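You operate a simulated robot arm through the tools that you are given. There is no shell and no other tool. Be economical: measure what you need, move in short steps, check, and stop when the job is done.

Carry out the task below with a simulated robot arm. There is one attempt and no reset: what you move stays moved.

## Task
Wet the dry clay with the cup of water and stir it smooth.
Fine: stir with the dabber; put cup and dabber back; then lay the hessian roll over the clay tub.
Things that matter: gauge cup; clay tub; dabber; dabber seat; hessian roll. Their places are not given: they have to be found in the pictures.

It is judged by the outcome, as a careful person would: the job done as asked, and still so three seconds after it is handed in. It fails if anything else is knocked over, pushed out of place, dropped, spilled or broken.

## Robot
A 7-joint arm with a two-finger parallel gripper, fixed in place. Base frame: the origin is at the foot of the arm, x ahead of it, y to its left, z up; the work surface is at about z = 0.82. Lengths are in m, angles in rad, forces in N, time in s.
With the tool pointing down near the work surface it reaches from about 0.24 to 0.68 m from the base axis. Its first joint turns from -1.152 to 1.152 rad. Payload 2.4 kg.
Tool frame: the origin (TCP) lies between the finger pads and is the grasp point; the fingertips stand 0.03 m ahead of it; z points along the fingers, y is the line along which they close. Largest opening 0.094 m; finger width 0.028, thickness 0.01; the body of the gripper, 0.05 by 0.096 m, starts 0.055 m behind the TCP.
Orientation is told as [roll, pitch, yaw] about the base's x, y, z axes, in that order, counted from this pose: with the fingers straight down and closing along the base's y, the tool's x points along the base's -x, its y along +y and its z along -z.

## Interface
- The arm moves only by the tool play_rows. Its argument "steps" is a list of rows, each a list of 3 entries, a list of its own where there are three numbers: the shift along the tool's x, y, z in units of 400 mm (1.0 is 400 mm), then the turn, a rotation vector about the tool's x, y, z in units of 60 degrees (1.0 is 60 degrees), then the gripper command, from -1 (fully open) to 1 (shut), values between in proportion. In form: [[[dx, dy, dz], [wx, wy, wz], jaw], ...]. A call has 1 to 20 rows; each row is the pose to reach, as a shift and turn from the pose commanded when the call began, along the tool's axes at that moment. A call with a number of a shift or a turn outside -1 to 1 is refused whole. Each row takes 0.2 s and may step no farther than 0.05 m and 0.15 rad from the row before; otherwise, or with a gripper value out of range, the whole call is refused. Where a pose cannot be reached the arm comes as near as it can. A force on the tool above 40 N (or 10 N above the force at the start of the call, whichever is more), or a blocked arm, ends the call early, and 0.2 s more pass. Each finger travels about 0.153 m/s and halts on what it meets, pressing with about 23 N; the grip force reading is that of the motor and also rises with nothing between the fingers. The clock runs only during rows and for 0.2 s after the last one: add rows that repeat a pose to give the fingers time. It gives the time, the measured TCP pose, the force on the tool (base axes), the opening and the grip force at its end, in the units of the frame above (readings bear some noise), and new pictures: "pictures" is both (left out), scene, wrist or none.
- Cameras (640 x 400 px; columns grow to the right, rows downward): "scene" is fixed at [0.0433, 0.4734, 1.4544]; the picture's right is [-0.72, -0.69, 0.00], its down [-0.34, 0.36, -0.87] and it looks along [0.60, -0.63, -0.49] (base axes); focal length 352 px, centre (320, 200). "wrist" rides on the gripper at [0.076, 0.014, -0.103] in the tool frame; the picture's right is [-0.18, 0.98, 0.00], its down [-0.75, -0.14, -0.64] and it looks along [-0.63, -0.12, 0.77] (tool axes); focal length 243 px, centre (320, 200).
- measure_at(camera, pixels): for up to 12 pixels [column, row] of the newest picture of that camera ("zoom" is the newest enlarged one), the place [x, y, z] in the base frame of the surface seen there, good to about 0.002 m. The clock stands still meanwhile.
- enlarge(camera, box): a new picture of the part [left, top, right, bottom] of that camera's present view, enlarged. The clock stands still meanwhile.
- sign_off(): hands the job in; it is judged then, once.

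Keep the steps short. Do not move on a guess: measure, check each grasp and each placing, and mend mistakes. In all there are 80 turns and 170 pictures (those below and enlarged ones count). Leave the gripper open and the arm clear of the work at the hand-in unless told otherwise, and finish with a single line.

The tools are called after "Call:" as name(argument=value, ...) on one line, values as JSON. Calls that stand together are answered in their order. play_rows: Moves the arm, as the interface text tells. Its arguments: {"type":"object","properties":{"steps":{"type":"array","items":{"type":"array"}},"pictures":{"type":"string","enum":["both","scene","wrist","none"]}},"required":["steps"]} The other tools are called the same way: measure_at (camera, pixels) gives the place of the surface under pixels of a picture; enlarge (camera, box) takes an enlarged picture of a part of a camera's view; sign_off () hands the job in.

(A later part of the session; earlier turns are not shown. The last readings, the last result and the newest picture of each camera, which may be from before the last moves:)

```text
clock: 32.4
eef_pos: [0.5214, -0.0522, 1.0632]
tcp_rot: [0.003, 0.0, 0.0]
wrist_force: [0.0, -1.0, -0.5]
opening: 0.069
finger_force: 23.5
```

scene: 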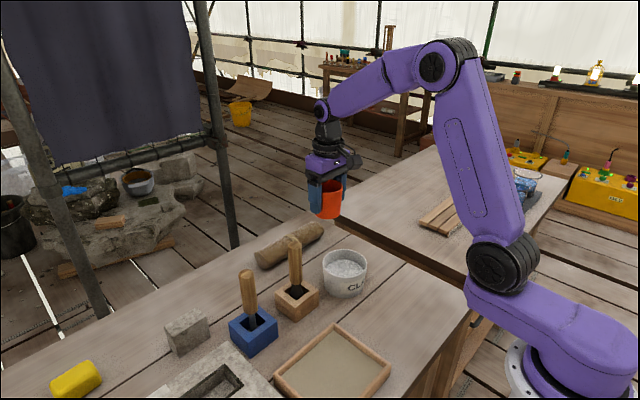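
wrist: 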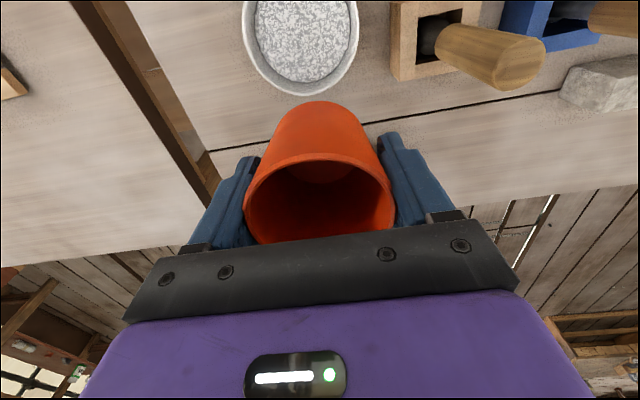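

The cup is upright and empty. I'll carry it back over its old place, then lower it part-way.

Call:
play_rows(steps=[[[0.11, 0, 0], [0, 0, 0], 0.4], [[0.22, 0, 0], [0, 0, 0], 0.4], [[0.33, 0.002, 0], [0, 0, 0], 0.4], [[0.44, 0.004, 0.0], [0, 0, 0], 0.4], [[0.554, 0.005, 0.0], [0, 0, 0], 0.4], [[0.554, 0.005, 0.1], [0, 0, 0], 0.4], [[0.554, 0.005, 0.2], [0, 0, 0], 0.4], [[0.554, 0.005, 0.3], [0, 0, 0], 0.4], [[0.554, 0.005, 0.4], [0, 0, 0], 0.4], [[0.554, 0.005, 0.4], [0, 0, 0], 0.4]], pictures="scene")

```text
clock: 34.6
eef_pos: [0.3021, -0.0488, 0.9003]
tcp_rot: [0.001, -0.001, 0.0]
wrist_force: [0.2, 0.4, -1.2]
opening: 0.0689
finger_force: 22.9
```

scene: 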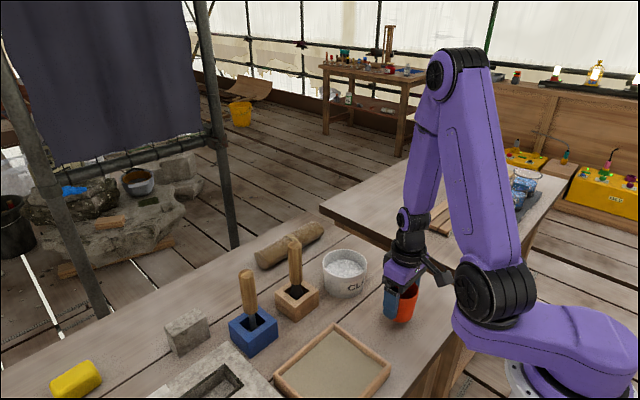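

34 mm to go. I'll lower slowly and check for contact before releasing.

Call:
play_rows(steps=[[[0.003, 0, 0.04], [0, 0, 0], 0.4], [[0.003, 0, 0.075], [0, 0, 0], 0.4], [[0.003, 0, 0.082], [0, 0, 0], 0.4], [[0.003, 0, 0.086], [0, 0, 0], 0.4], [[0.003, 0, 0.086], [0, 0, 0], 0.4]], pictures="scene")

Call:
enlarge(camera="scene", box=[370, 260, 440, 340])

```text
clock: 35.8
eef_pos: [0.3004, -0.0488, 0.8674]
tcp_rot: [0.0, -0.002, 0.001]
wrist_force: [-0.2, -1.1, -0.6]
opening: 0.0686
finger_force: 23.0
```

scene: 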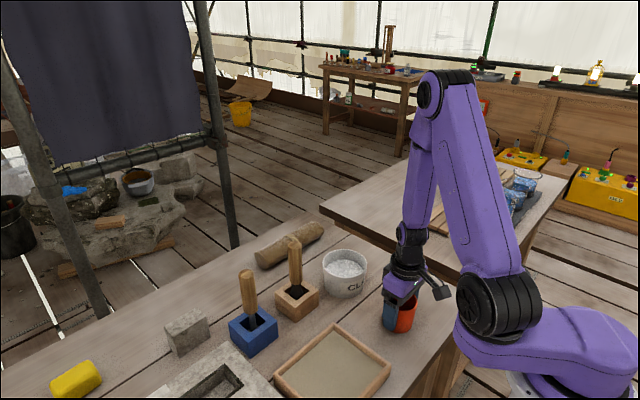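

```text
5.00 times, centred on (405, 300) of scene
```

zoom: 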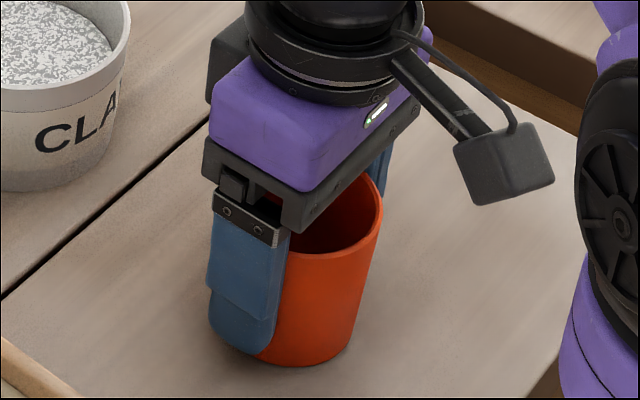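

There's no contact force yet. I'll press down in 0.8 mm steps until a slight contact shows.

Call:
play_rows(steps=[[[0, 0, 0.002], [0, 0, 0], 0.4], [[0, 0, 0.004], [0, 0, 0], 0.4], [[0, 0, 0.004], [0, 0, 0], 0.4]], pictures="none")

```text
clock: 36.6
eef_pos: [0.2994, -0.0494, 0.8662]
tcp_rot: [0.002, -0.001, -0.001]
wrist_force: [-0.8, -0.3, -0.6]
opening: 0.069
finger_force: 22.5
```

Call:
play_rows(steps=[[[0, 0, 0.002], [0, 0, 0], 0.4], [[0, 0, 0.004], [0, 0, 0], 0.4], [[0, 0, 0.004], [0, 0, 0], 0.4]], pictures="none")

```text
clock: 37.4
eef_pos: [0.299, -0.0503, 0.8665]
tcp_rot: [0.001, -0.002, -0.001]
wrist_force: [-0.8, 2.3, 19.3]
opening: 0.0691
finger_force: 23.0
```

Contact reads 19 N, so the cup is on the table. I'll back off 1 mm, open, and rise straight up.

Call:
play_rows(steps=[[[0, 0, -0.003], [0, 0, 0], 0.4], [[0, 0, -0.003], [0, 0, 0], 0.0], [[0, 0, -0.003], [0, 0, 0], -0.6], [[0, 0, -0.003], [0, 0, 0], -1], [[0, 0, -0.003], [0, 0, 0], -1], [[0, 0, -0.1], [0, 0, 0], -1], [[0, 0, -0.2], [0, 0, 0], -1], [[0, 0, -0.3], [0, 0, 0], -1], [[0, 0, -0.4], [0, 0, 0], -1], [[0, 0, -0.5], [0, 0, 0], -1], [[0, 0, -0.6], [0, 0, 0], -1]], pictures="both")

```text
clock: 39.8
eef_pos: [0.2993, -0.0525, 1.1063]
tcp_rot: [0.001, -0.002, -0.002]
wrist_force: [-0.2, 0.0, -0.2]
opening: 0.0943
finger_force: 0.1
```

scene: 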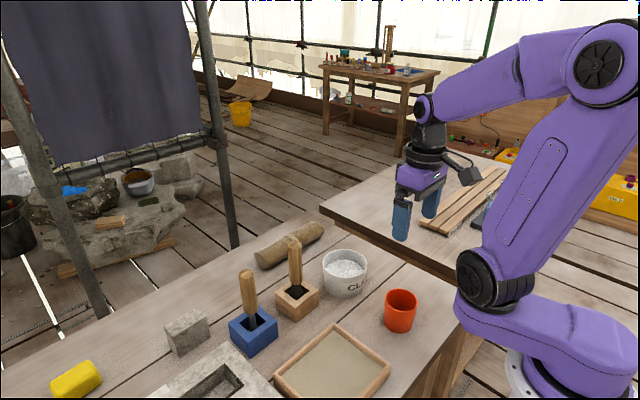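
wrist: 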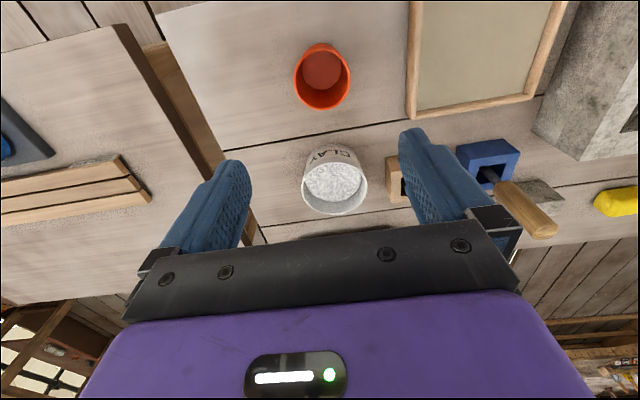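

The cup is back upright. Next I'll go above the dabber in the wooden seat, whose axis is about (0.496, 0.075) with its top at z≈1.006.

Call:
play_rows(steps=[[[-0.082, 0.053, 0], [0, 0, 0], -1], [[-0.164, 0.106, 0], [0, 0, 0], -1], [[-0.245, 0.16, 0], [0, 0, 0], -1], [[-0.327, 0.213, 0], [0, 0, 0], -1], [[-0.41, 0.266, 0], [0, 0, 0], -1], [[-0.49, 0.319, 0], [0, 0, 0], -1], [[-0.49, 0.319, 0], [0, 0, 0], -1]], pictures="both")

```text
clock: 41.4
eef_pos: [0.4943, 0.08, 1.1082]
tcp_rot: [0.001, -0.002, 0.0]
wrist_force: [0.4, -0.7, 0.1]
opening: 0.0943
finger_force: 0.0
```

scene: 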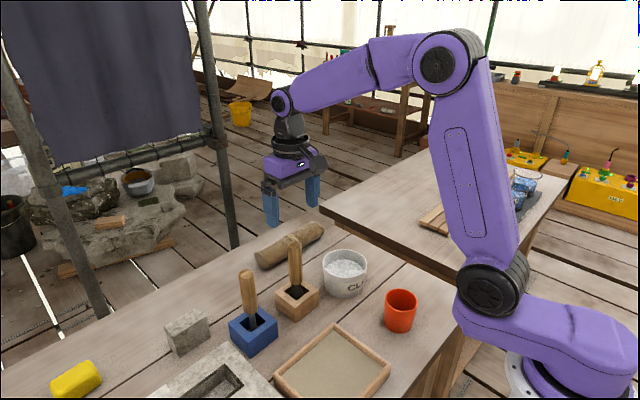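
wrist: 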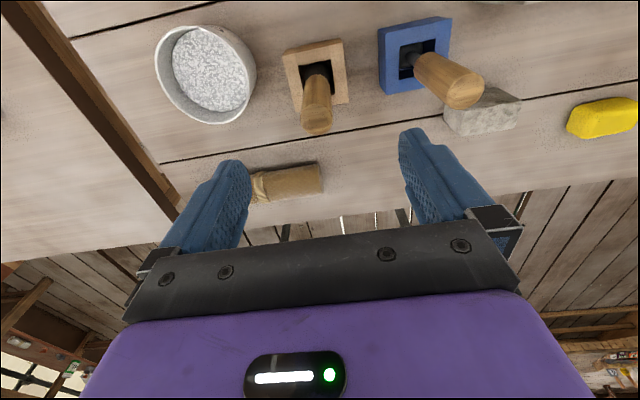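

Measuring the handle top, the handle sides and the seat from here.

Call:
measure_at(camera="wrist", pixels=[[317, 123], [317, 132], [303, 123], [331, 121], [305, 90], [331, 88], [317, 90], [284, 52], [341, 40], [349, 102], [296, 112], [316, 70]])

Call:
enlarge(camera="wrist", box=[270, 20, 370, 145])

```text
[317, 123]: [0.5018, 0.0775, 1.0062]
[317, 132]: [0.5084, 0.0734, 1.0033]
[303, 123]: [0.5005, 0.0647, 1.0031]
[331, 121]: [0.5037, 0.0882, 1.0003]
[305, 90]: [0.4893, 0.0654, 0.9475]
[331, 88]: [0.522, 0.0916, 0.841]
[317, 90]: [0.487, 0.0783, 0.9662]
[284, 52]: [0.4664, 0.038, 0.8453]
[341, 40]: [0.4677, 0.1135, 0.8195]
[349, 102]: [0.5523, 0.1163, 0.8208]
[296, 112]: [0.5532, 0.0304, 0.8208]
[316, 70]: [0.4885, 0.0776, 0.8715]
```

```text
3.20 times, centred on (320, 82) of wrist
```

zoom: 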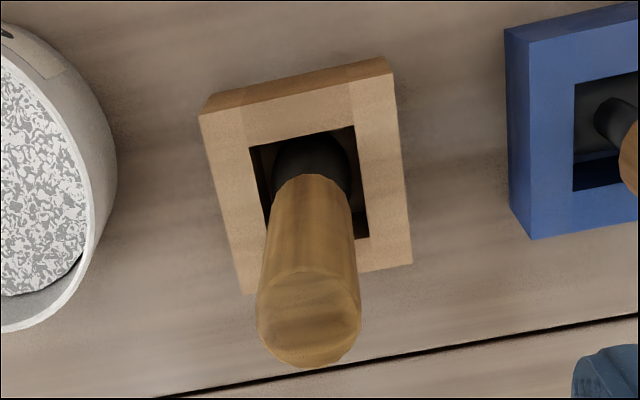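

The handle axis is at (0.498, 0.0765). I'll descend to TCP z≈0.972 and close slowly.

Call:
play_rows(steps=[[[-0.009, -0.0085, 0.1], [0, 0, 0], -1], [[-0.009, -0.0085, 0.2], [0, 0, 0], -1], [[-0.009, -0.0085, 0.3], [0, 0, 0], -1], [[-0.009, -0.0085, 0.34], [0, 0, 0], -1], [[-0.009, -0.0085, 0.34], [0, 0, 0], -0.4], [[-0.009, -0.0085, 0.34], [0, 0, 0], 0.2], [[-0.009, -0.0085, 0.34], [0, 0, 0], 0.7], [[-0.009, -0.0085, 0.34], [0, 0, 0], 0.9], [[-0.009, -0.0085, 0.34], [0, 0, 0], 0.9]], pictures="both")

```text
clock: 43.4
eef_pos: [0.4978, 0.0735, 0.9707]
tcp_rot: [0.001, 0.0, 0.0]
wrist_force: [-0.1, 0.9, -0.3]
opening: 0.0293
finger_force: 23.3
```

scene: 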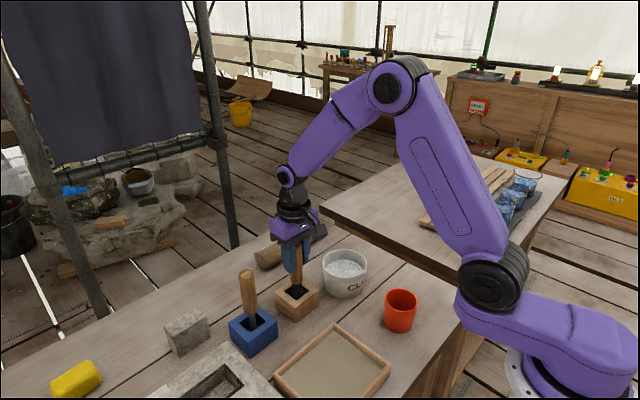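
wrist: 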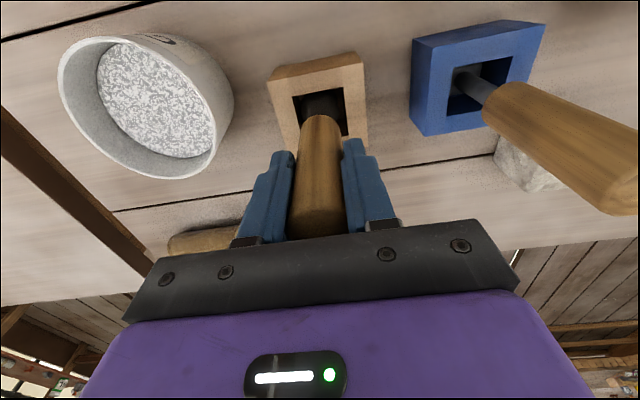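

Gripped at 0.029. I'll lift straight up 0.11 m and look at the head.

Call:
play_rows(steps=[[[0, 0, -0.05], [0, 0, 0], 0.9], [[0, 0, -0.1], [0, 0, 0], 0.9], [[0, 0, -0.16], [0, 0, 0], 0.9], [[0, 0, -0.22], [0, 0, 0], 0.9], [[0, 0, -0.28], [0, 0, 0], 0.9], [[0, 0, -0.28], [0, 0, 0], 0.9]], pictures="both")

Call:
enlarge(camera="scene", box=[250, 200, 370, 330])

```text
clock: 44.8
eef_pos: [0.4989, 0.0729, 1.0828]
tcp_rot: [0.002, -0.001, -0.002]
wrist_force: [0.4, 0.2, -1.7]
opening: 0.0292
finger_force: 23.3
```

scene: 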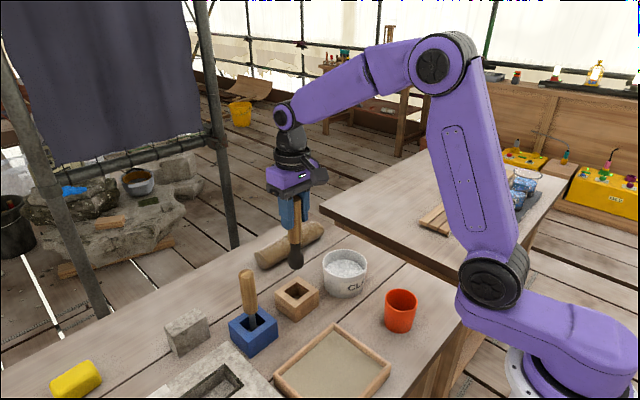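
wrist: 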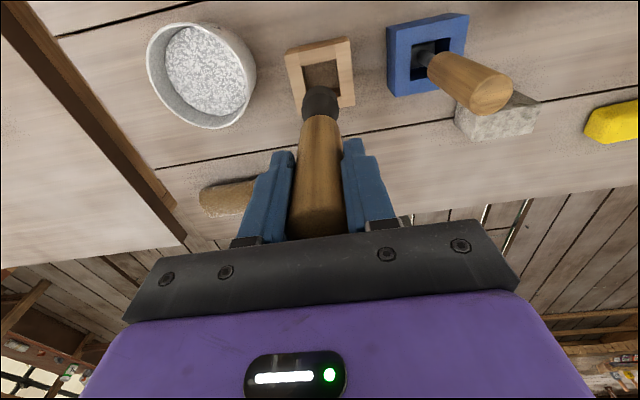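

```text
3.08 times, centred on (310, 265) of scene
```

zoom: 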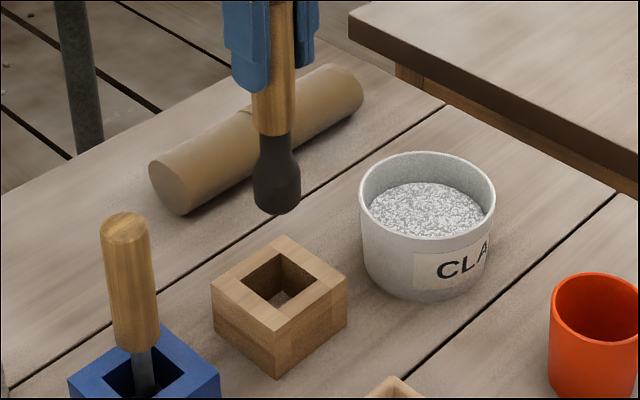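

The dabber is hanging clear. I'll measure its head bottom, the seat corners and hole, and the clay surface.

Call:
measure_at(camera="zoom", pixels=[[276, 211], [276, 190], [255, 200], [299, 195], [275, 110], [281, 237], [212, 285], [346, 282], [275, 318], [280, 295], [430, 200], [425, 235]])

Call:
measure_at(camera="wrist", pixels=[[320, 108], [286, 50], [349, 38], [355, 102], [322, 75], [320, 98], [200, 75], [150, 70], [256, 80], [200, 28], [212, 126]])

```text
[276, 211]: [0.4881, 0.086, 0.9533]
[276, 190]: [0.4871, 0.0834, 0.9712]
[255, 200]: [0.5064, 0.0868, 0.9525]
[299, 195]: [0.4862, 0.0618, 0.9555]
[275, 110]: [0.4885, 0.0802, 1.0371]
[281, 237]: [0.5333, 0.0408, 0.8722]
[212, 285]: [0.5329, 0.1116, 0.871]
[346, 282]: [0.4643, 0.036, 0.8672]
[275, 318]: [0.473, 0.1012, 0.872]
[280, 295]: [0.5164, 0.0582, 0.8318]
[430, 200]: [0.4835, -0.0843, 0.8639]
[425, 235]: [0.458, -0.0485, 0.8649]
```

```text
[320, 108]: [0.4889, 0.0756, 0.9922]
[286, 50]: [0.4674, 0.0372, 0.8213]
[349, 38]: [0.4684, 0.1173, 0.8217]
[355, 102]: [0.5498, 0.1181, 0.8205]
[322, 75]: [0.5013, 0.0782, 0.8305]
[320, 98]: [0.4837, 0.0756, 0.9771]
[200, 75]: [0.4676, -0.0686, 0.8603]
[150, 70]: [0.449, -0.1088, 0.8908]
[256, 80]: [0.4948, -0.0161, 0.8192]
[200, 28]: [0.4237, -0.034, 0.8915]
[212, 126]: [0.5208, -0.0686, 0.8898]
```

The head bottom sits 0.14 m below the TCP. The tub centre refines to (0.469, -0.059), clay at z 0.862. I'll carry the dabber over the tub centre.

Call:
play_rows(steps=[[[0.015, -0.067, 0], [0, 0, 0], 0.9], [[0.029, -0.133, 0], [0, 0, 0], 0.9], [[0.044, -0.2, 0], [0, 0, 0], 0.9], [[0.058, -0.267, 0], [0, 0, 0], 0.9], [[0.073, -0.3325, 0], [0, 0, 0], 0.9], [[0.073, -0.3325, 0], [0, 0, 0], 0.9]], pictures="both")

Call:
enlarge(camera="scene", box=[280, 190, 410, 320])

```text
clock: 46.2
eef_pos: [0.4699, -0.0574, 1.0808]
tcp_rot: [0.001, -0.001, -0.001]
wrist_force: [-0.6, 0.9, -1.4]
opening: 0.0295
finger_force: 23.0
```

scene: 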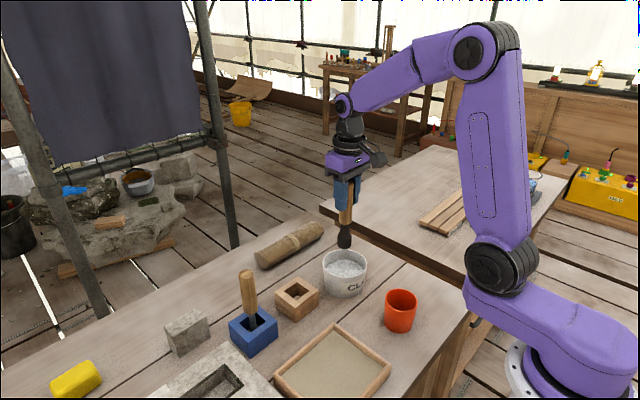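
wrist: 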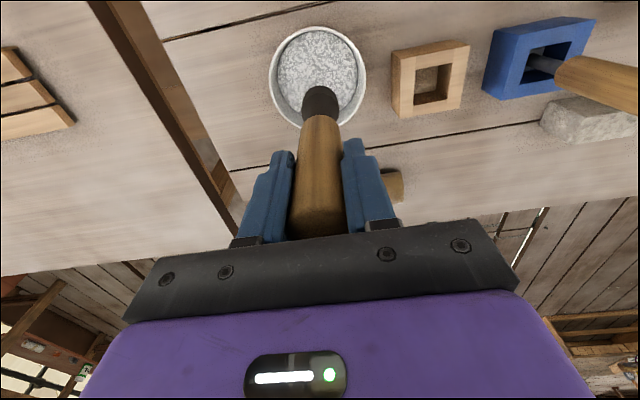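

```text
3.08 times, centred on (345, 255) of scene
```

zoom: 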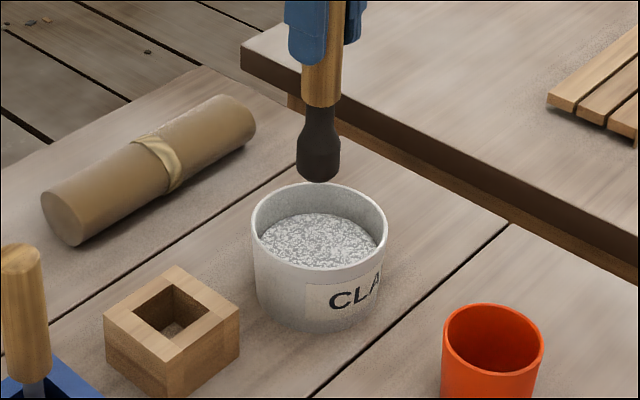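

Centred over the tub. I'll lower the head about 17 mm into the clay, watching the force.

Call:
play_rows(steps=[[[0, -0.004, 0.08], [0, 0, 0], 0.9], [[0, -0.004, 0.15], [0, 0, 0], 0.9], [[0, -0.004, 0.2], [0, 0, 0], 0.9], [[0, -0.004, 0.22], [0, 0, 0], 0.9], [[0, -0.004, 0.24], [0, 0, 0], 0.9], [[0, -0.004, 0.24], [0, 0, 0], 0.9]], pictures="both")

```text
clock: 47.6
eef_pos: [0.4691, -0.0597, 0.9863]
tcp_rot: [0.002, -0.003, 0.0]
wrist_force: [-0.1, -0.4, -1.9]
opening: 0.0294
finger_force: 23.1
```

scene: 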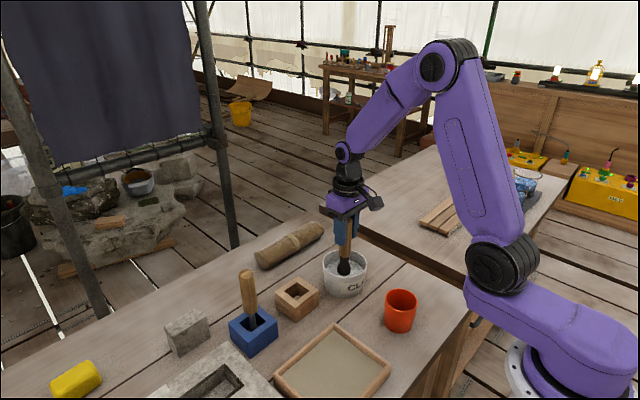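
wrist: 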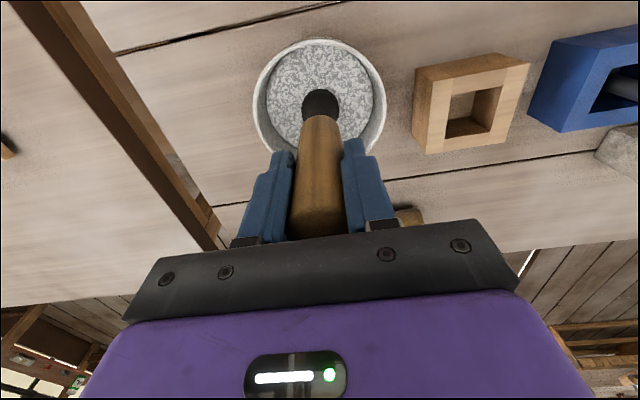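

The head is in the clay with no resistance. I'll stir two circles of radius 22 mm.

Call:
play_rows(steps=[[[0.055, 0, 0], [0, 0, 0], 0.9], [[0.039, 0.039, 0], [0, 0, 0], 0.9], [[0, 0.055, 0], [0, 0, 0], 0.9], [[-0.039, 0.039, 0], [0, 0, 0], 0.9], [[-0.055, 0, 0], [0, 0, 0], 0.9], [[-0.039, -0.039, 0], [0, 0, 0], 0.9], [[0, -0.055, 0], [0, 0, 0], 0.9], [[0.039, -0.039, 0], [0, 0, 0], 0.9], [[0.055, 0, 0], [0, 0, 0], 0.9], [[0.039, 0.039, 0], [0, 0, 0], 0.9], [[0, 0.055, 0], [0, 0, 0], 0.9], [[-0.039, 0.039, 0], [0, 0, 0], 0.9], [[-0.055, 0, 0], [0, 0, 0], 0.9], [[-0.039, -0.039, 0], [0, 0, 0], 0.9], [[0, -0.055, 0], [0, 0, 0], 0.9], [[0.039, -0.039, 0], [0, 0, 0], 0.9], [[0.055, 0, 0], [0, 0, 0], 0.9], [[0, 0, 0], [0, 0, 0], 0.9]], pictures="wrist")

Call:
enlarge(camera="wrist", box=[240, 30, 400, 160])

```text
clock: 51.4
eef_pos: [0.471, -0.0607, 0.9847]
tcp_rot: [0.003, 0.0, 0.0]
wrist_force: [-1.0, 0.0, -0.6]
opening: 0.0289
finger_force: 23.2
```

wrist: 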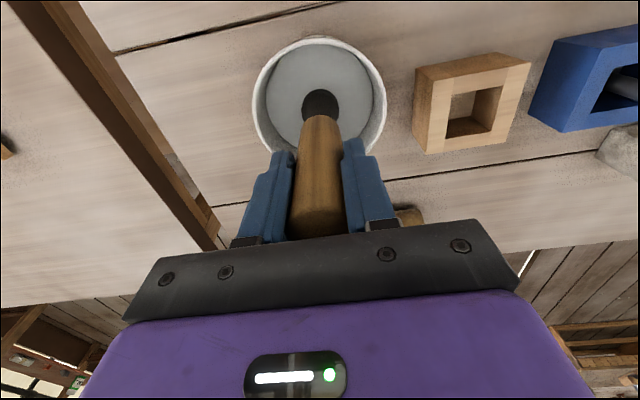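

```text
3.08 times, centred on (320, 95) of wrist
```

zoom: 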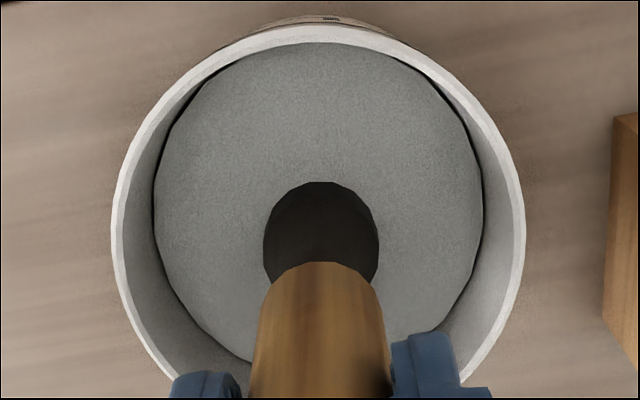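

The clay is now smooth grey. I'll do one more circle for safety, then lift straight out.

Call:
play_rows(steps=[[[0.055, 0, 0], [0, 0, 0], 0.9], [[0.039, 0.039, 0], [0, 0, 0], 0.9], [[0, 0.055, 0], [0, 0, 0], 0.9], [[-0.039, 0.039, 0], [0, 0, 0], 0.9], [[-0.055, 0, 0], [0, 0, 0], 0.9], [[-0.039, -0.039, 0], [0, 0, 0], 0.9], [[0, -0.055, 0], [0, 0, 0], 0.9], [[0.039, -0.039, 0], [0, 0, 0], 0.9], [[0.055, 0, 0], [0, 0, 0], 0.9], [[0, 0, 0], [0, 0, 0], 0.9], [[0, 0, -0.06], [0, 0, 0], 0.9], [[0, 0, -0.12], [0, 0, 0], 0.9], [[0, 0, -0.18], [0, 0, 0], 0.9], [[0, 0, -0.24], [0, 0, 0], 0.9], [[0, 0, -0.26], [0, 0, 0], 0.9], [[0, 0, -0.26], [0, 0, 0], 0.9]], pictures="none")

Call:
play_rows(steps=[[[-0.015, 0.067, 0], [0, 0, 0], 0.9], [[-0.029, 0.133, 0], [0, 0, 0], 0.9], [[-0.044, 0.2, 0], [0, 0, 0], 0.9], [[-0.058, 0.267, 0], [0, 0, 0], 0.9], [[-0.073, 0.3365, 0], [0, 0, 0], 0.9], [[-0.073, 0.3365, 0], [0, 0, 0], 0.9], [[-0.073, 0.3365, 0], [0, 0, 0], 0.9]], pictures="both")

Call:
enlarge(camera="scene", box=[250, 200, 370, 330])

```text
clock: 54.8
eef_pos: [0.4695, -0.0605, 1.0891]
tcp_rot: [0.003, -0.002, -0.001]
wrist_force: [0.5, 0.1, -2.4]
opening: 0.0293
finger_force: 23.5
```

```text
clock: 56.4
eef_pos: [0.499, 0.076, 1.0918]
tcp_rot: [0.002, -0.003, -0.002]
wrist_force: [-0.5, -0.6, -0.5]
opening: 0.0295
finger_force: 22.9
```

scene: 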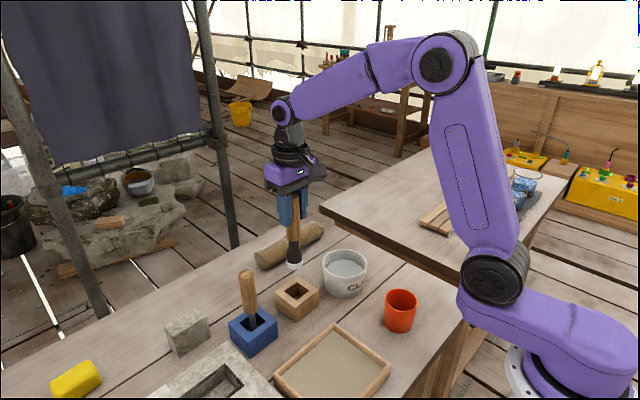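
wrist: 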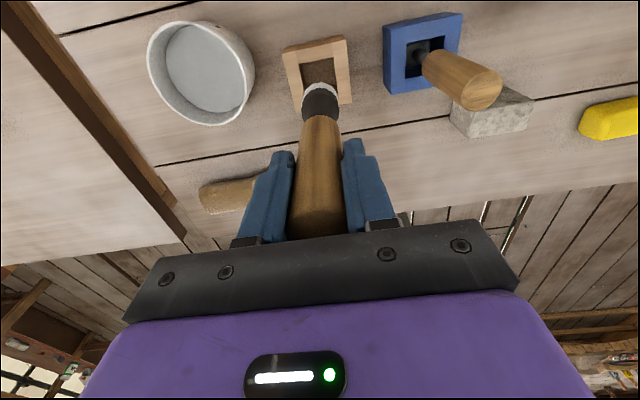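

```text
3.08 times, centred on (310, 265) of scene
```

zoom: 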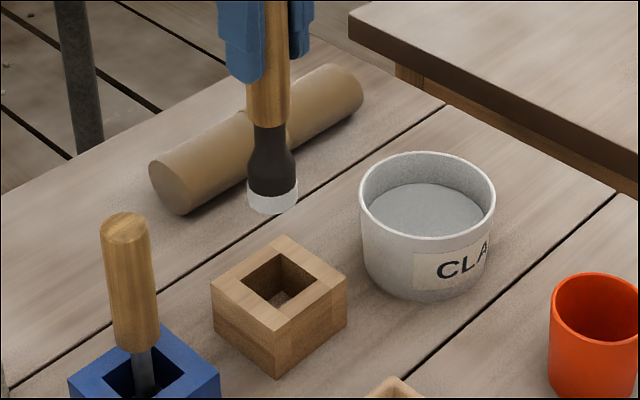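

The commanded pose is exactly 0.12 m above the grasp pose. I'll lower straight back into the seat.

Call:
play_rows(steps=[[[0, 0, 0.07], [0, 0, 0], 0.9], [[0, 0, 0.14], [0, 0, 0], 0.9], [[0, 0, 0.21], [0, 0, 0], 0.9], [[0, 0, 0.26], [0, 0, 0], 0.9], [[0, 0, 0.29], [0, 0, 0], 0.9], [[0, 0, 0.298], [0, 0, 0], 0.9], [[0, 0, 0.298], [0, 0, 0], 0.9]], pictures="both")

```text
clock: 58.0
eef_pos: [0.4993, 0.0745, 0.9707]
tcp_rot: [0.003, -0.004, 0.001]
wrist_force: [-3.6, 0.2, 17.9]
opening: 0.0293
finger_force: 22.7
```

scene: 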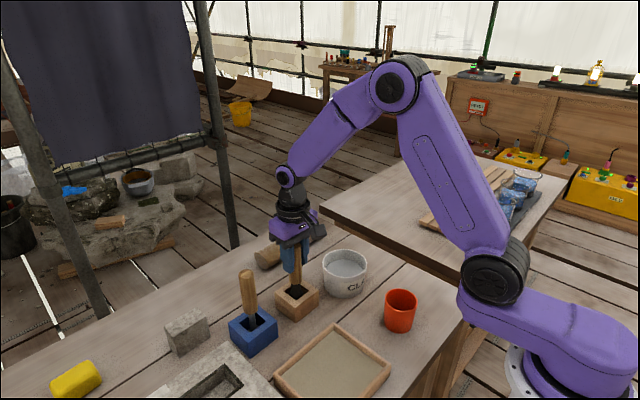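
wrist: 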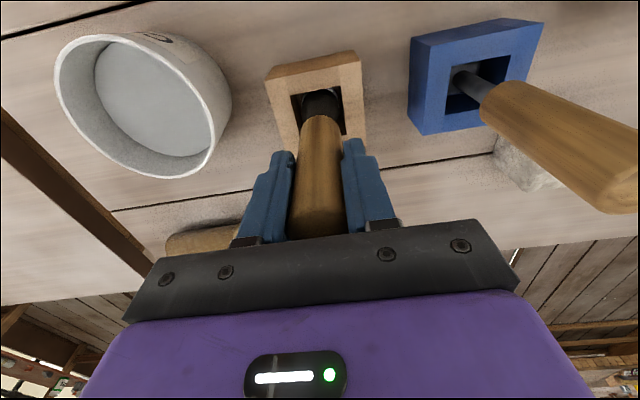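

The dabber is touching the seat floor at 18 N, the same height as before. I'll ease off, open, and rise.

Call:
play_rows(steps=[[[0, 0, -0.002], [0, 0, 0], 0.9], [[0, 0, -0.002], [0, 0, 0], 0.5], [[0, 0, -0.002], [0, 0, 0], 0.0], [[0, 0, -0.002], [0, 0, 0], -0.6], [[0, 0, -0.002], [0, 0, 0], -0.6], [[0, 0, -0.1], [0, 0, 0], -0.6], [[0, 0, -0.2], [0, 0, 0], -0.6], [[0, 0, -0.3], [0, 0, 0], -0.6], [[0, 0, -0.38], [0, 0, 0], -1]], pictures="both")

Call:
enlarge(camera="scene", box=[230, 210, 370, 330])

```text
clock: 60.0
eef_pos: [0.5004, 0.0737, 1.1252]
tcp_rot: [0.003, -0.001, -0.001]
wrist_force: [0.5, 0.6, 0.4]
opening: 0.0943
finger_force: 0.0
```

scene: 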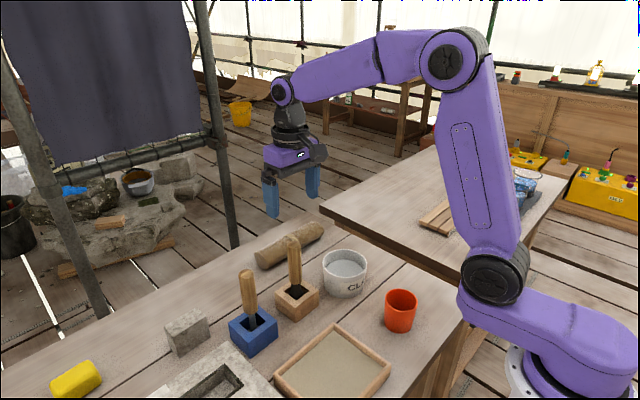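
wrist: 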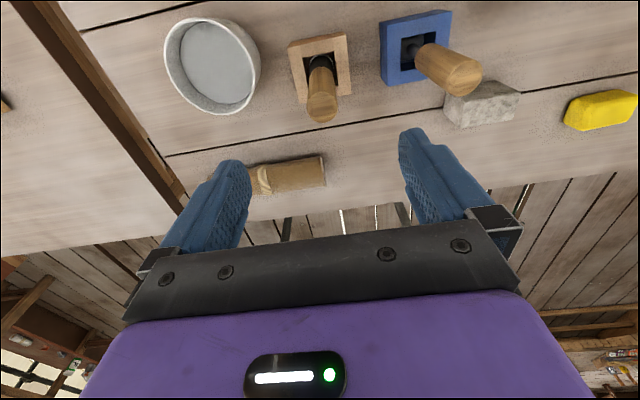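

```text
3.33 times, centred on (300, 270) of scene
```

zoom: 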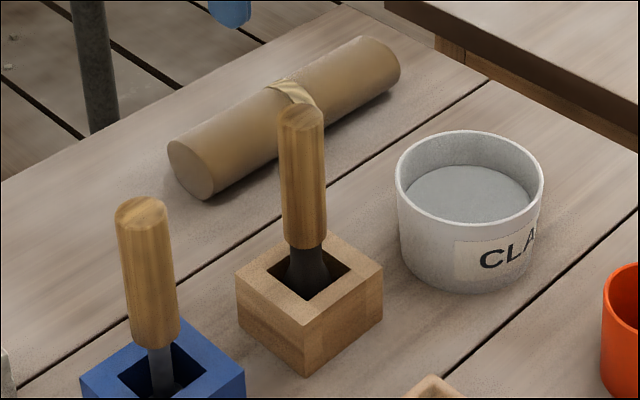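

Dabber seated, clay smooth. Next I'll measure the hessian roll from both cameras.

Call:
measure_at(camera="wrist", pixels=[[323, 158], [326, 183], [323, 171], [290, 162], [293, 190], [290, 176], [258, 168], [265, 194], [262, 181], [300, 174]])

Call:
measure_at(camera="zoom", pixels=[[205, 125], [170, 150], [212, 175], [190, 170], [235, 112], [230, 150], [255, 165], [345, 60], [370, 40], [398, 62], [385, 85], [355, 95]])

```text
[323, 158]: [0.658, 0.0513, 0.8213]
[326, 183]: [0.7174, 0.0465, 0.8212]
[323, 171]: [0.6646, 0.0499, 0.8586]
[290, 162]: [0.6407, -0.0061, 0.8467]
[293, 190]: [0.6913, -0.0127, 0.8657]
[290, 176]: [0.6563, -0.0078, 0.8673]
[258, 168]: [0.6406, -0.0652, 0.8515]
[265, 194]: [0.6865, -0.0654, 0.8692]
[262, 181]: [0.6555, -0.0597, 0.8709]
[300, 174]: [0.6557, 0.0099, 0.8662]
```

```text
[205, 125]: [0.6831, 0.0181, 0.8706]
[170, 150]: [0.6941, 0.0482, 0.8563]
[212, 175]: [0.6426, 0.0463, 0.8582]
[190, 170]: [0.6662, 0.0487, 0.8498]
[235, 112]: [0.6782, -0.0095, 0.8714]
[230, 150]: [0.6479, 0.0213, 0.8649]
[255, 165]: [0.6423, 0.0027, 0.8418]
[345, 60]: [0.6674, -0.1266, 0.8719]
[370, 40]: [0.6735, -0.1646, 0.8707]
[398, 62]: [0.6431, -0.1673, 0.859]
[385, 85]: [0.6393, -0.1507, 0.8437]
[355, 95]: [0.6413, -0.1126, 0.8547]
```

The roll lies along y: centre (0.666, -0.060), length 0.217, diameter 0.053, top z 0.872. I'll turn the gripper 90° so it closes along x and move over the roll in two stages.

Call:
play_rows(steps=[[[-0.025, -0.022, 0], [0, 0, -0.125], -1], [[-0.05, -0.044, 0], [0, 0, -0.25], -1], [[-0.075, -0.066, 0], [0, 0, -0.375], -1], [[-0.1, -0.088, 0], [0, 0, -0.5], -1], [[-0.125, -0.11, 0], [0, 0, -0.625], -1], [[-0.15, -0.132, 0], [0, 0, -0.75], -1], [[-0.175, -0.154, 0], [0, 0, -0.875], -1], [[-0.2, -0.175, 0], [0, 0, -1.0], -1]], pictures="none")

Call:
play_rows(steps=[[[0.006, -0.05, 0.05], [0, 0, -0.1], -1], [[0.012, -0.1, 0.1], [0, 0, -0.2], -1], [[0.018, -0.16, 0.15], [0, 0, -0.3], -1], [[0.024, -0.21, 0.2], [0, 0, -0.4], -1], [[0.031, -0.266, 0.25], [0, 0, -0.5], -1], [[0.031, -0.266, 0.25], [0, 0, -0.5], -1]], pictures="both")

```text
clock: 61.8
eef_pos: [0.5804, 0.0037, 1.1235]
tcp_rot: [0.0, -0.003, 1.051]
wrist_force: [0.2, -0.8, -0.1]
opening: 0.0939
finger_force: 0.1
```

```text
clock: 63.2
eef_pos: [0.6641, -0.0587, 1.0216]
tcp_rot: [-0.001, -0.001, 1.572]
wrist_force: [0.4, 0.1, 0.5]
opening: 0.0939
finger_force: 0.1
```

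scene: 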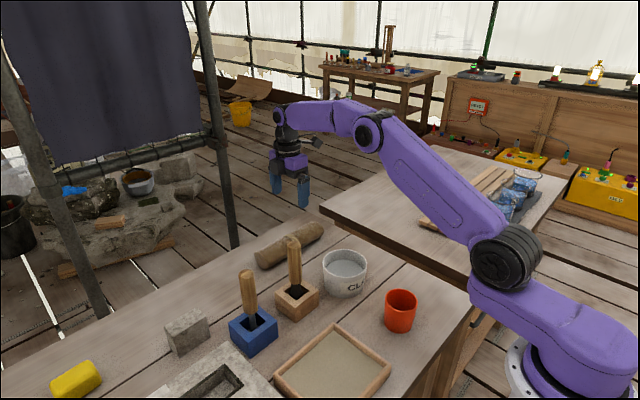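
wrist: 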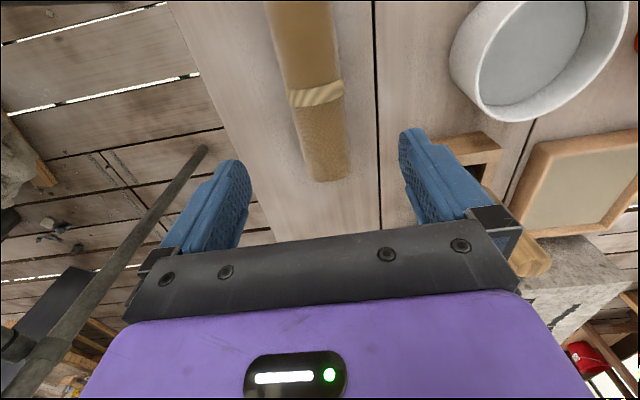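

A scaffold pole shows on the left of the wrist view. I'll check its distance and re-measure the roll before descending.

Call:
measure_at(camera="wrist", pixels=[[200, 155], [150, 220], [60, 330], [265, 20], [340, 20], [294, 110], [345, 110], [320, 180], [318, 92], [300, 20], [320, 140]])

Call:
measure_at(camera="scene", pixels=[[210, 100], [225, 170], [200, 40]])

```text
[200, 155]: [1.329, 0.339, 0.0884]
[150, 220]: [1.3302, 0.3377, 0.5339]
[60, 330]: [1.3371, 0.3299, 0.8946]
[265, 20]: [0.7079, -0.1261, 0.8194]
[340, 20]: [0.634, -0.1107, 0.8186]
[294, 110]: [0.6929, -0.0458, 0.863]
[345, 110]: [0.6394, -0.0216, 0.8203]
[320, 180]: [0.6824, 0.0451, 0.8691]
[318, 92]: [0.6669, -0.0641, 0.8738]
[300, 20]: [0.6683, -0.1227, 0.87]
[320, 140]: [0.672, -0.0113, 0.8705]
```

```text
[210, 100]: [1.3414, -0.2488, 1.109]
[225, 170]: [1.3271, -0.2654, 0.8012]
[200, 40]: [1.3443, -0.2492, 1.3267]
```

The pole is at x≈1.33, far away. I'll descend onto the roll and grip at its middle.

Call:
play_rows(steps=[[[0.004, -0.005, 0.1], [0, 0, 0], -1], [[0.004, -0.005, 0.2], [0, 0, 0], -1], [[0.004, -0.005, 0.3], [0, 0, 0], -1], [[0.004, -0.005, 0.36], [0, 0, 0], -1], [[0.004, -0.005, 0.4], [0, 0, 0], -1], [[0.004, -0.005, 0.4], [0, 0, 0], -1]], pictures="both")

```text
clock: 64.6
eef_pos: [0.6693, -0.0586, 0.8627]
tcp_rot: [-0.003, -0.003, 1.57]
wrist_force: [1.3, 0.7, -0.2]
opening: 0.0941
finger_force: 0.0
```

scene: 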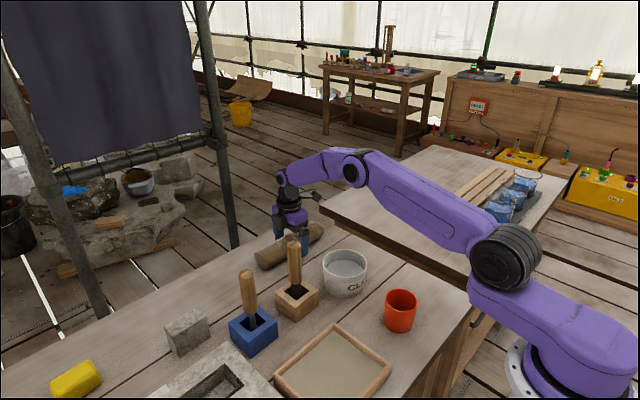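
wrist: 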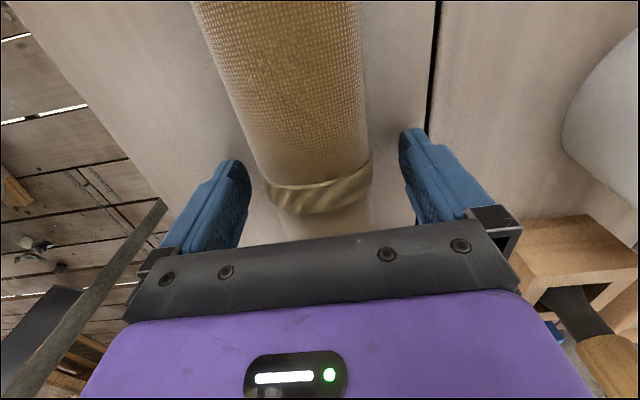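

The fingers straddle the roll. Closing now.

Call:
play_rows(steps=[[[0, 0, 0], [0, 0, 0], -0.4], [[0, 0, 0], [0, 0, 0], 0.0], [[0, 0, 0], [0, 0, 0], 0.3], [[0, 0, 0], [0, 0, 0], 0.5], [[0, 0, 0], [0, 0, 0], 0.5], [[0, 0, -0.03], [0, 0, 0], 0.5], [[0, 0, -0.06], [0, 0, 0], 0.5], [[0, 0, -0.06], [0, 0, 0], 0.5]], pictures="both")

```text
clock: 66.4
eef_pos: [0.6667, -0.0608, 0.8852]
tcp_rot: [-0.002, -0.001, 1.569]
wrist_force: [0.5, 0.9, -3.6]
opening: 0.0601
finger_force: 22.2
```

scene: 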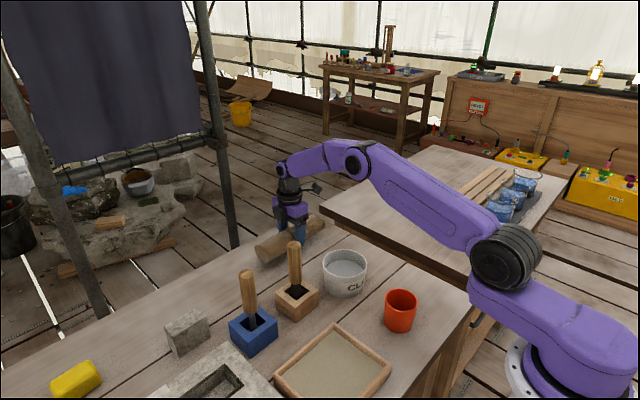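
wrist: 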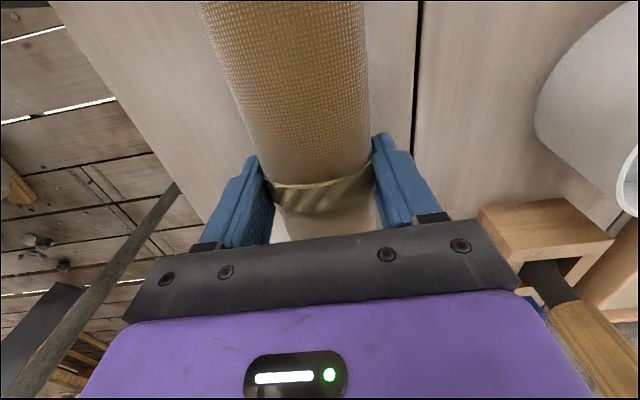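

The roll is held and lifting at about 3.6 N. I'll raise it above the dabber, turn it 20° so its end clears the dabber handle, and bring it over the tub.

Call:
play_rows(steps=[[[0, 0, -0.1], [0, 0, 0], 0.5], [[0, 0, -0.2], [0, 0, -0.05], 0.5], [[0, 0.03, -0.3], [0, 0, -0.12], 0.5], [[0, 0.08, -0.38], [0, 0, -0.19], 0.5], [[0, 0.14, -0.41], [0, 0, -0.26], 0.5], [[0, 0.21, -0.41], [0, 0, -0.333], 0.5], [[0, 0.28, -0.41], [0, 0, -0.333], 0.5], [[0, 0.35, -0.41], [0, 0, -0.333], 0.5], [[0, 0.42, -0.41], [0, 0, -0.333], 0.5], [[-0.002, 0.47, -0.41], [0, 0, -0.333], 0.5], [[-0.004, 0.4925, -0.41], [0, 0, -0.333], 0.5], [[-0.004, 0.4925, -0.41], [0, 0, -0.333], 0.5], [[-0.004, 0.4925, -0.41], [0, 0, -0.333], 0.5]], pictures="both")

```text
clock: 69.2
eef_pos: [0.4698, -0.0591, 1.0504]
tcp_rot: [-0.001, -0.002, 1.919]
wrist_force: [-0.2, 0.2, -2.1]
opening: 0.0601
finger_force: 23.0
```

scene: 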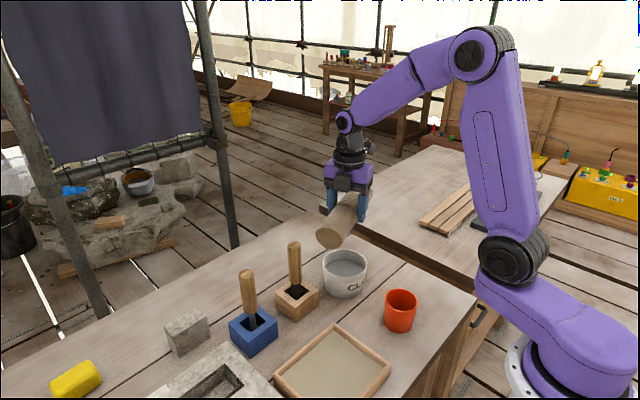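
wrist: 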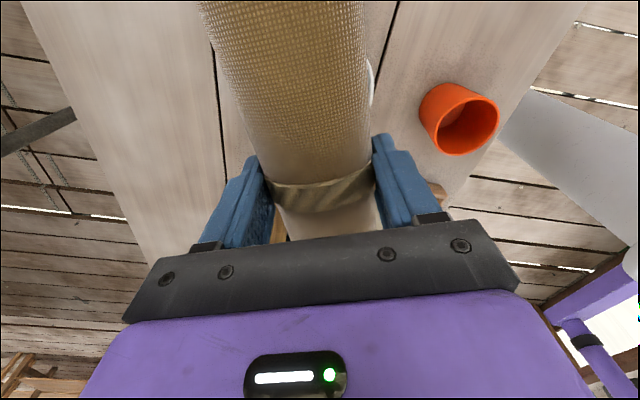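

Over the tub centre. I'll lower to about 8 mm above the rim and check.

Call:
play_rows(steps=[[[0, 0, 0.08], [0, 0, 0], 0.5], [[0, 0, 0.16], [0, 0, 0], 0.5], [[0, 0, 0.22], [0, 0, 0], 0.5], [[0, 0, 0.265], [0, 0, 0], 0.5], [[0, 0, 0.265], [0, 0, 0], 0.5], [[0, 0, 0.265], [0, 0, 0], 0.5]], pictures="both")

Call:
enlarge(camera="scene", box=[270, 190, 420, 330])

```text
clock: 70.6
eef_pos: [0.4695, -0.0596, 0.945]
tcp_rot: [-0.002, 0.0, 1.92]
wrist_force: [0.2, -0.1, -2.5]
opening: 0.0607
finger_force: 23.4
```

scene: 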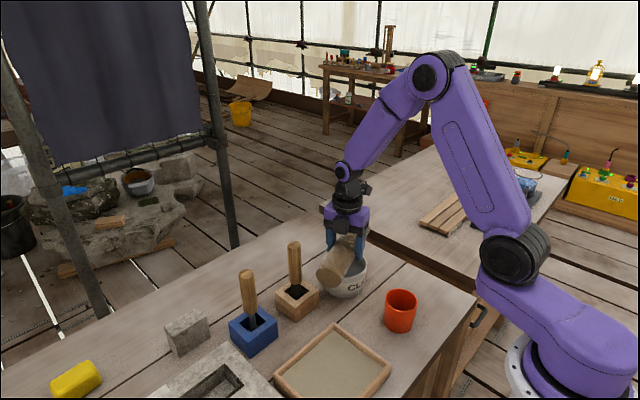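
wrist: 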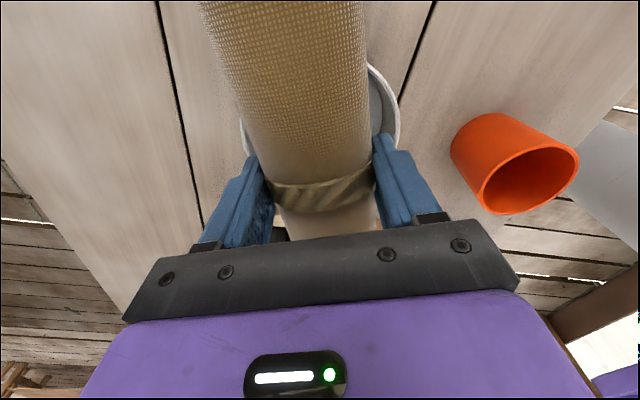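

```text
2.86 times, centred on (345, 260) of scene
```

zoom: 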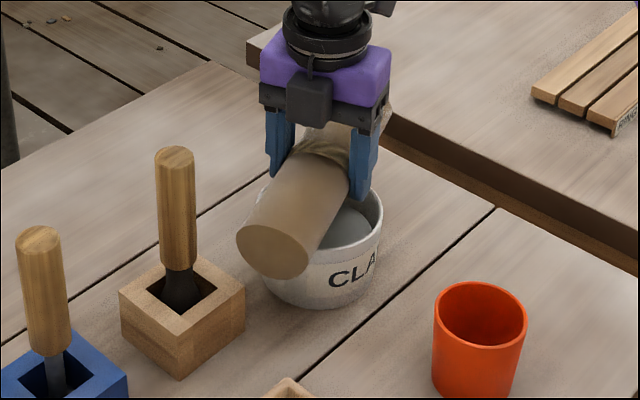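

The roll is level and clears the dabber. I'll lower the last ~10 mm in small steps.

Call:
play_rows(steps=[[[0, 0, 0.012], [0, 0, 0], 0.5], [[0, 0, 0.018], [0, 0, 0], 0.5], [[0, 0, 0.022], [0, 0, 0], 0.5], [[0, 0, 0.022], [0, 0, 0], 0.5]], pictures="none")

```text
clock: 71.6
eef_pos: [0.4693, -0.0583, 0.9359]
tcp_rot: [-0.002, -0.003, 1.92]
wrist_force: [0.5, -0.1, -1.9]
opening: 0.0604
finger_force: 23.0
```

Call:
play_rows(steps=[[[0, 0, 0.0025], [0, 0, 0], 0.5], [[0, 0, 0.005], [0, 0, 0], 0.5], [[0, 0, 0.005], [0, 0, 0], 0.5]], pictures="none")

```text
clock: 72.4
eef_pos: [0.4704, -0.0588, 0.9332]
tcp_rot: [-0.002, -0.003, 1.921]
wrist_force: [0.4, 0.7, -2.0]
opening: 0.0602
finger_force: 22.4
```

Call:
play_rows(steps=[[[0, 0, 0.0025], [0, 0, 0], 0.5], [[0, 0, 0.005], [0, 0, 0], 0.5], [[0, 0, 0.005], [0, 0, 0], 0.5]], pictures="scene")

Call:
enlarge(camera="scene", box=[300, 220, 400, 310])

```text
clock: 73.2
eef_pos: [0.4703, -0.0594, 0.9325]
tcp_rot: [-0.003, -0.001, 1.922]
wrist_force: [-3.4, -0.3, 19.0]
opening: 0.0602
finger_force: 22.6
```

scene: 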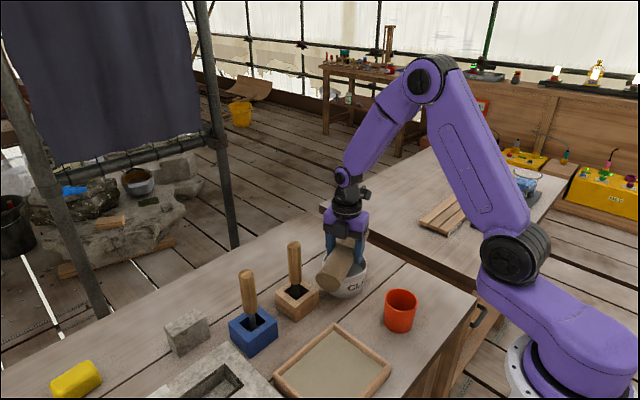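

```text
4.44 times, centred on (350, 265) of scene
```

zoom: 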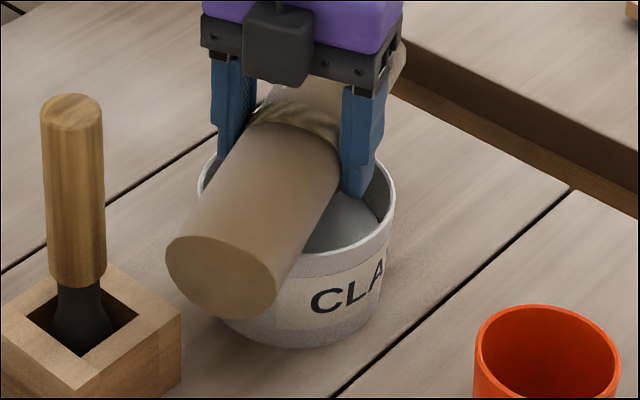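

Contact reads 19 N with the roll resting on the rim. I'll ease off 1 mm, open slowly and evenly, wait, then rise.

Call:
play_rows(steps=[[[0, 0, -0.003], [0, 0, 0], 0.2], [[0, 0, -0.003], [0, 0, 0], -0.2], [[0, 0, -0.003], [0, 0, 0], -0.3], [[0, 0, -0.003], [0, 0, 0], -0.4], [[0, 0, -0.003], [0, 0, 0], -0.55], [[0, 0, -0.003], [0, 0, 0], -0.75], [[0, 0, -0.003], [0, 0, 0], -1], [[0, 0, -0.003], [0, 0, 0], -1], [[0, 0, -0.003], [0, 0, 0], -1]], pictures="both")

```text
clock: 75.2
eef_pos: [0.4717, -0.0585, 0.9325]
tcp_rot: [-0.003, -0.002, 1.922]
wrist_force: [0.2, -0.1, -0.1]
opening: 0.0938
finger_force: 0.1
```

scene: 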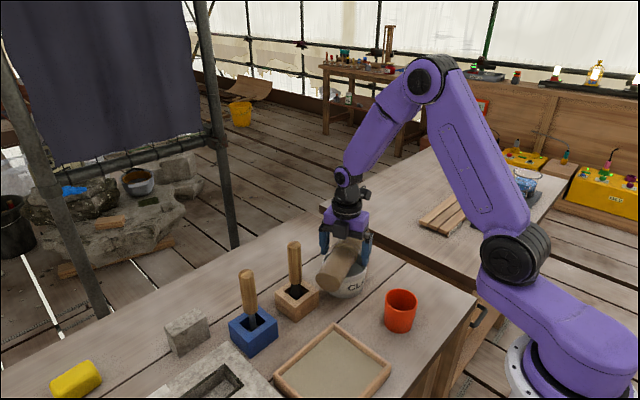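
wrist: 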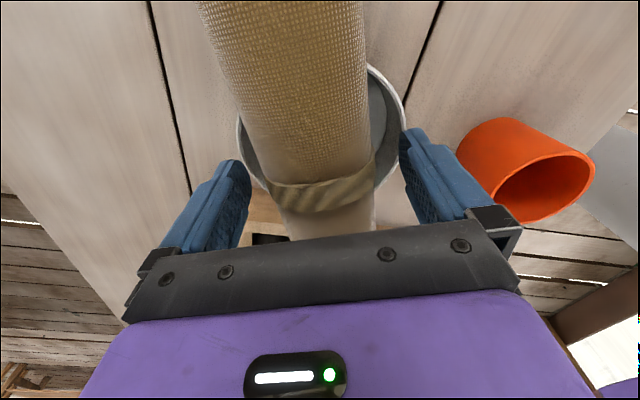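

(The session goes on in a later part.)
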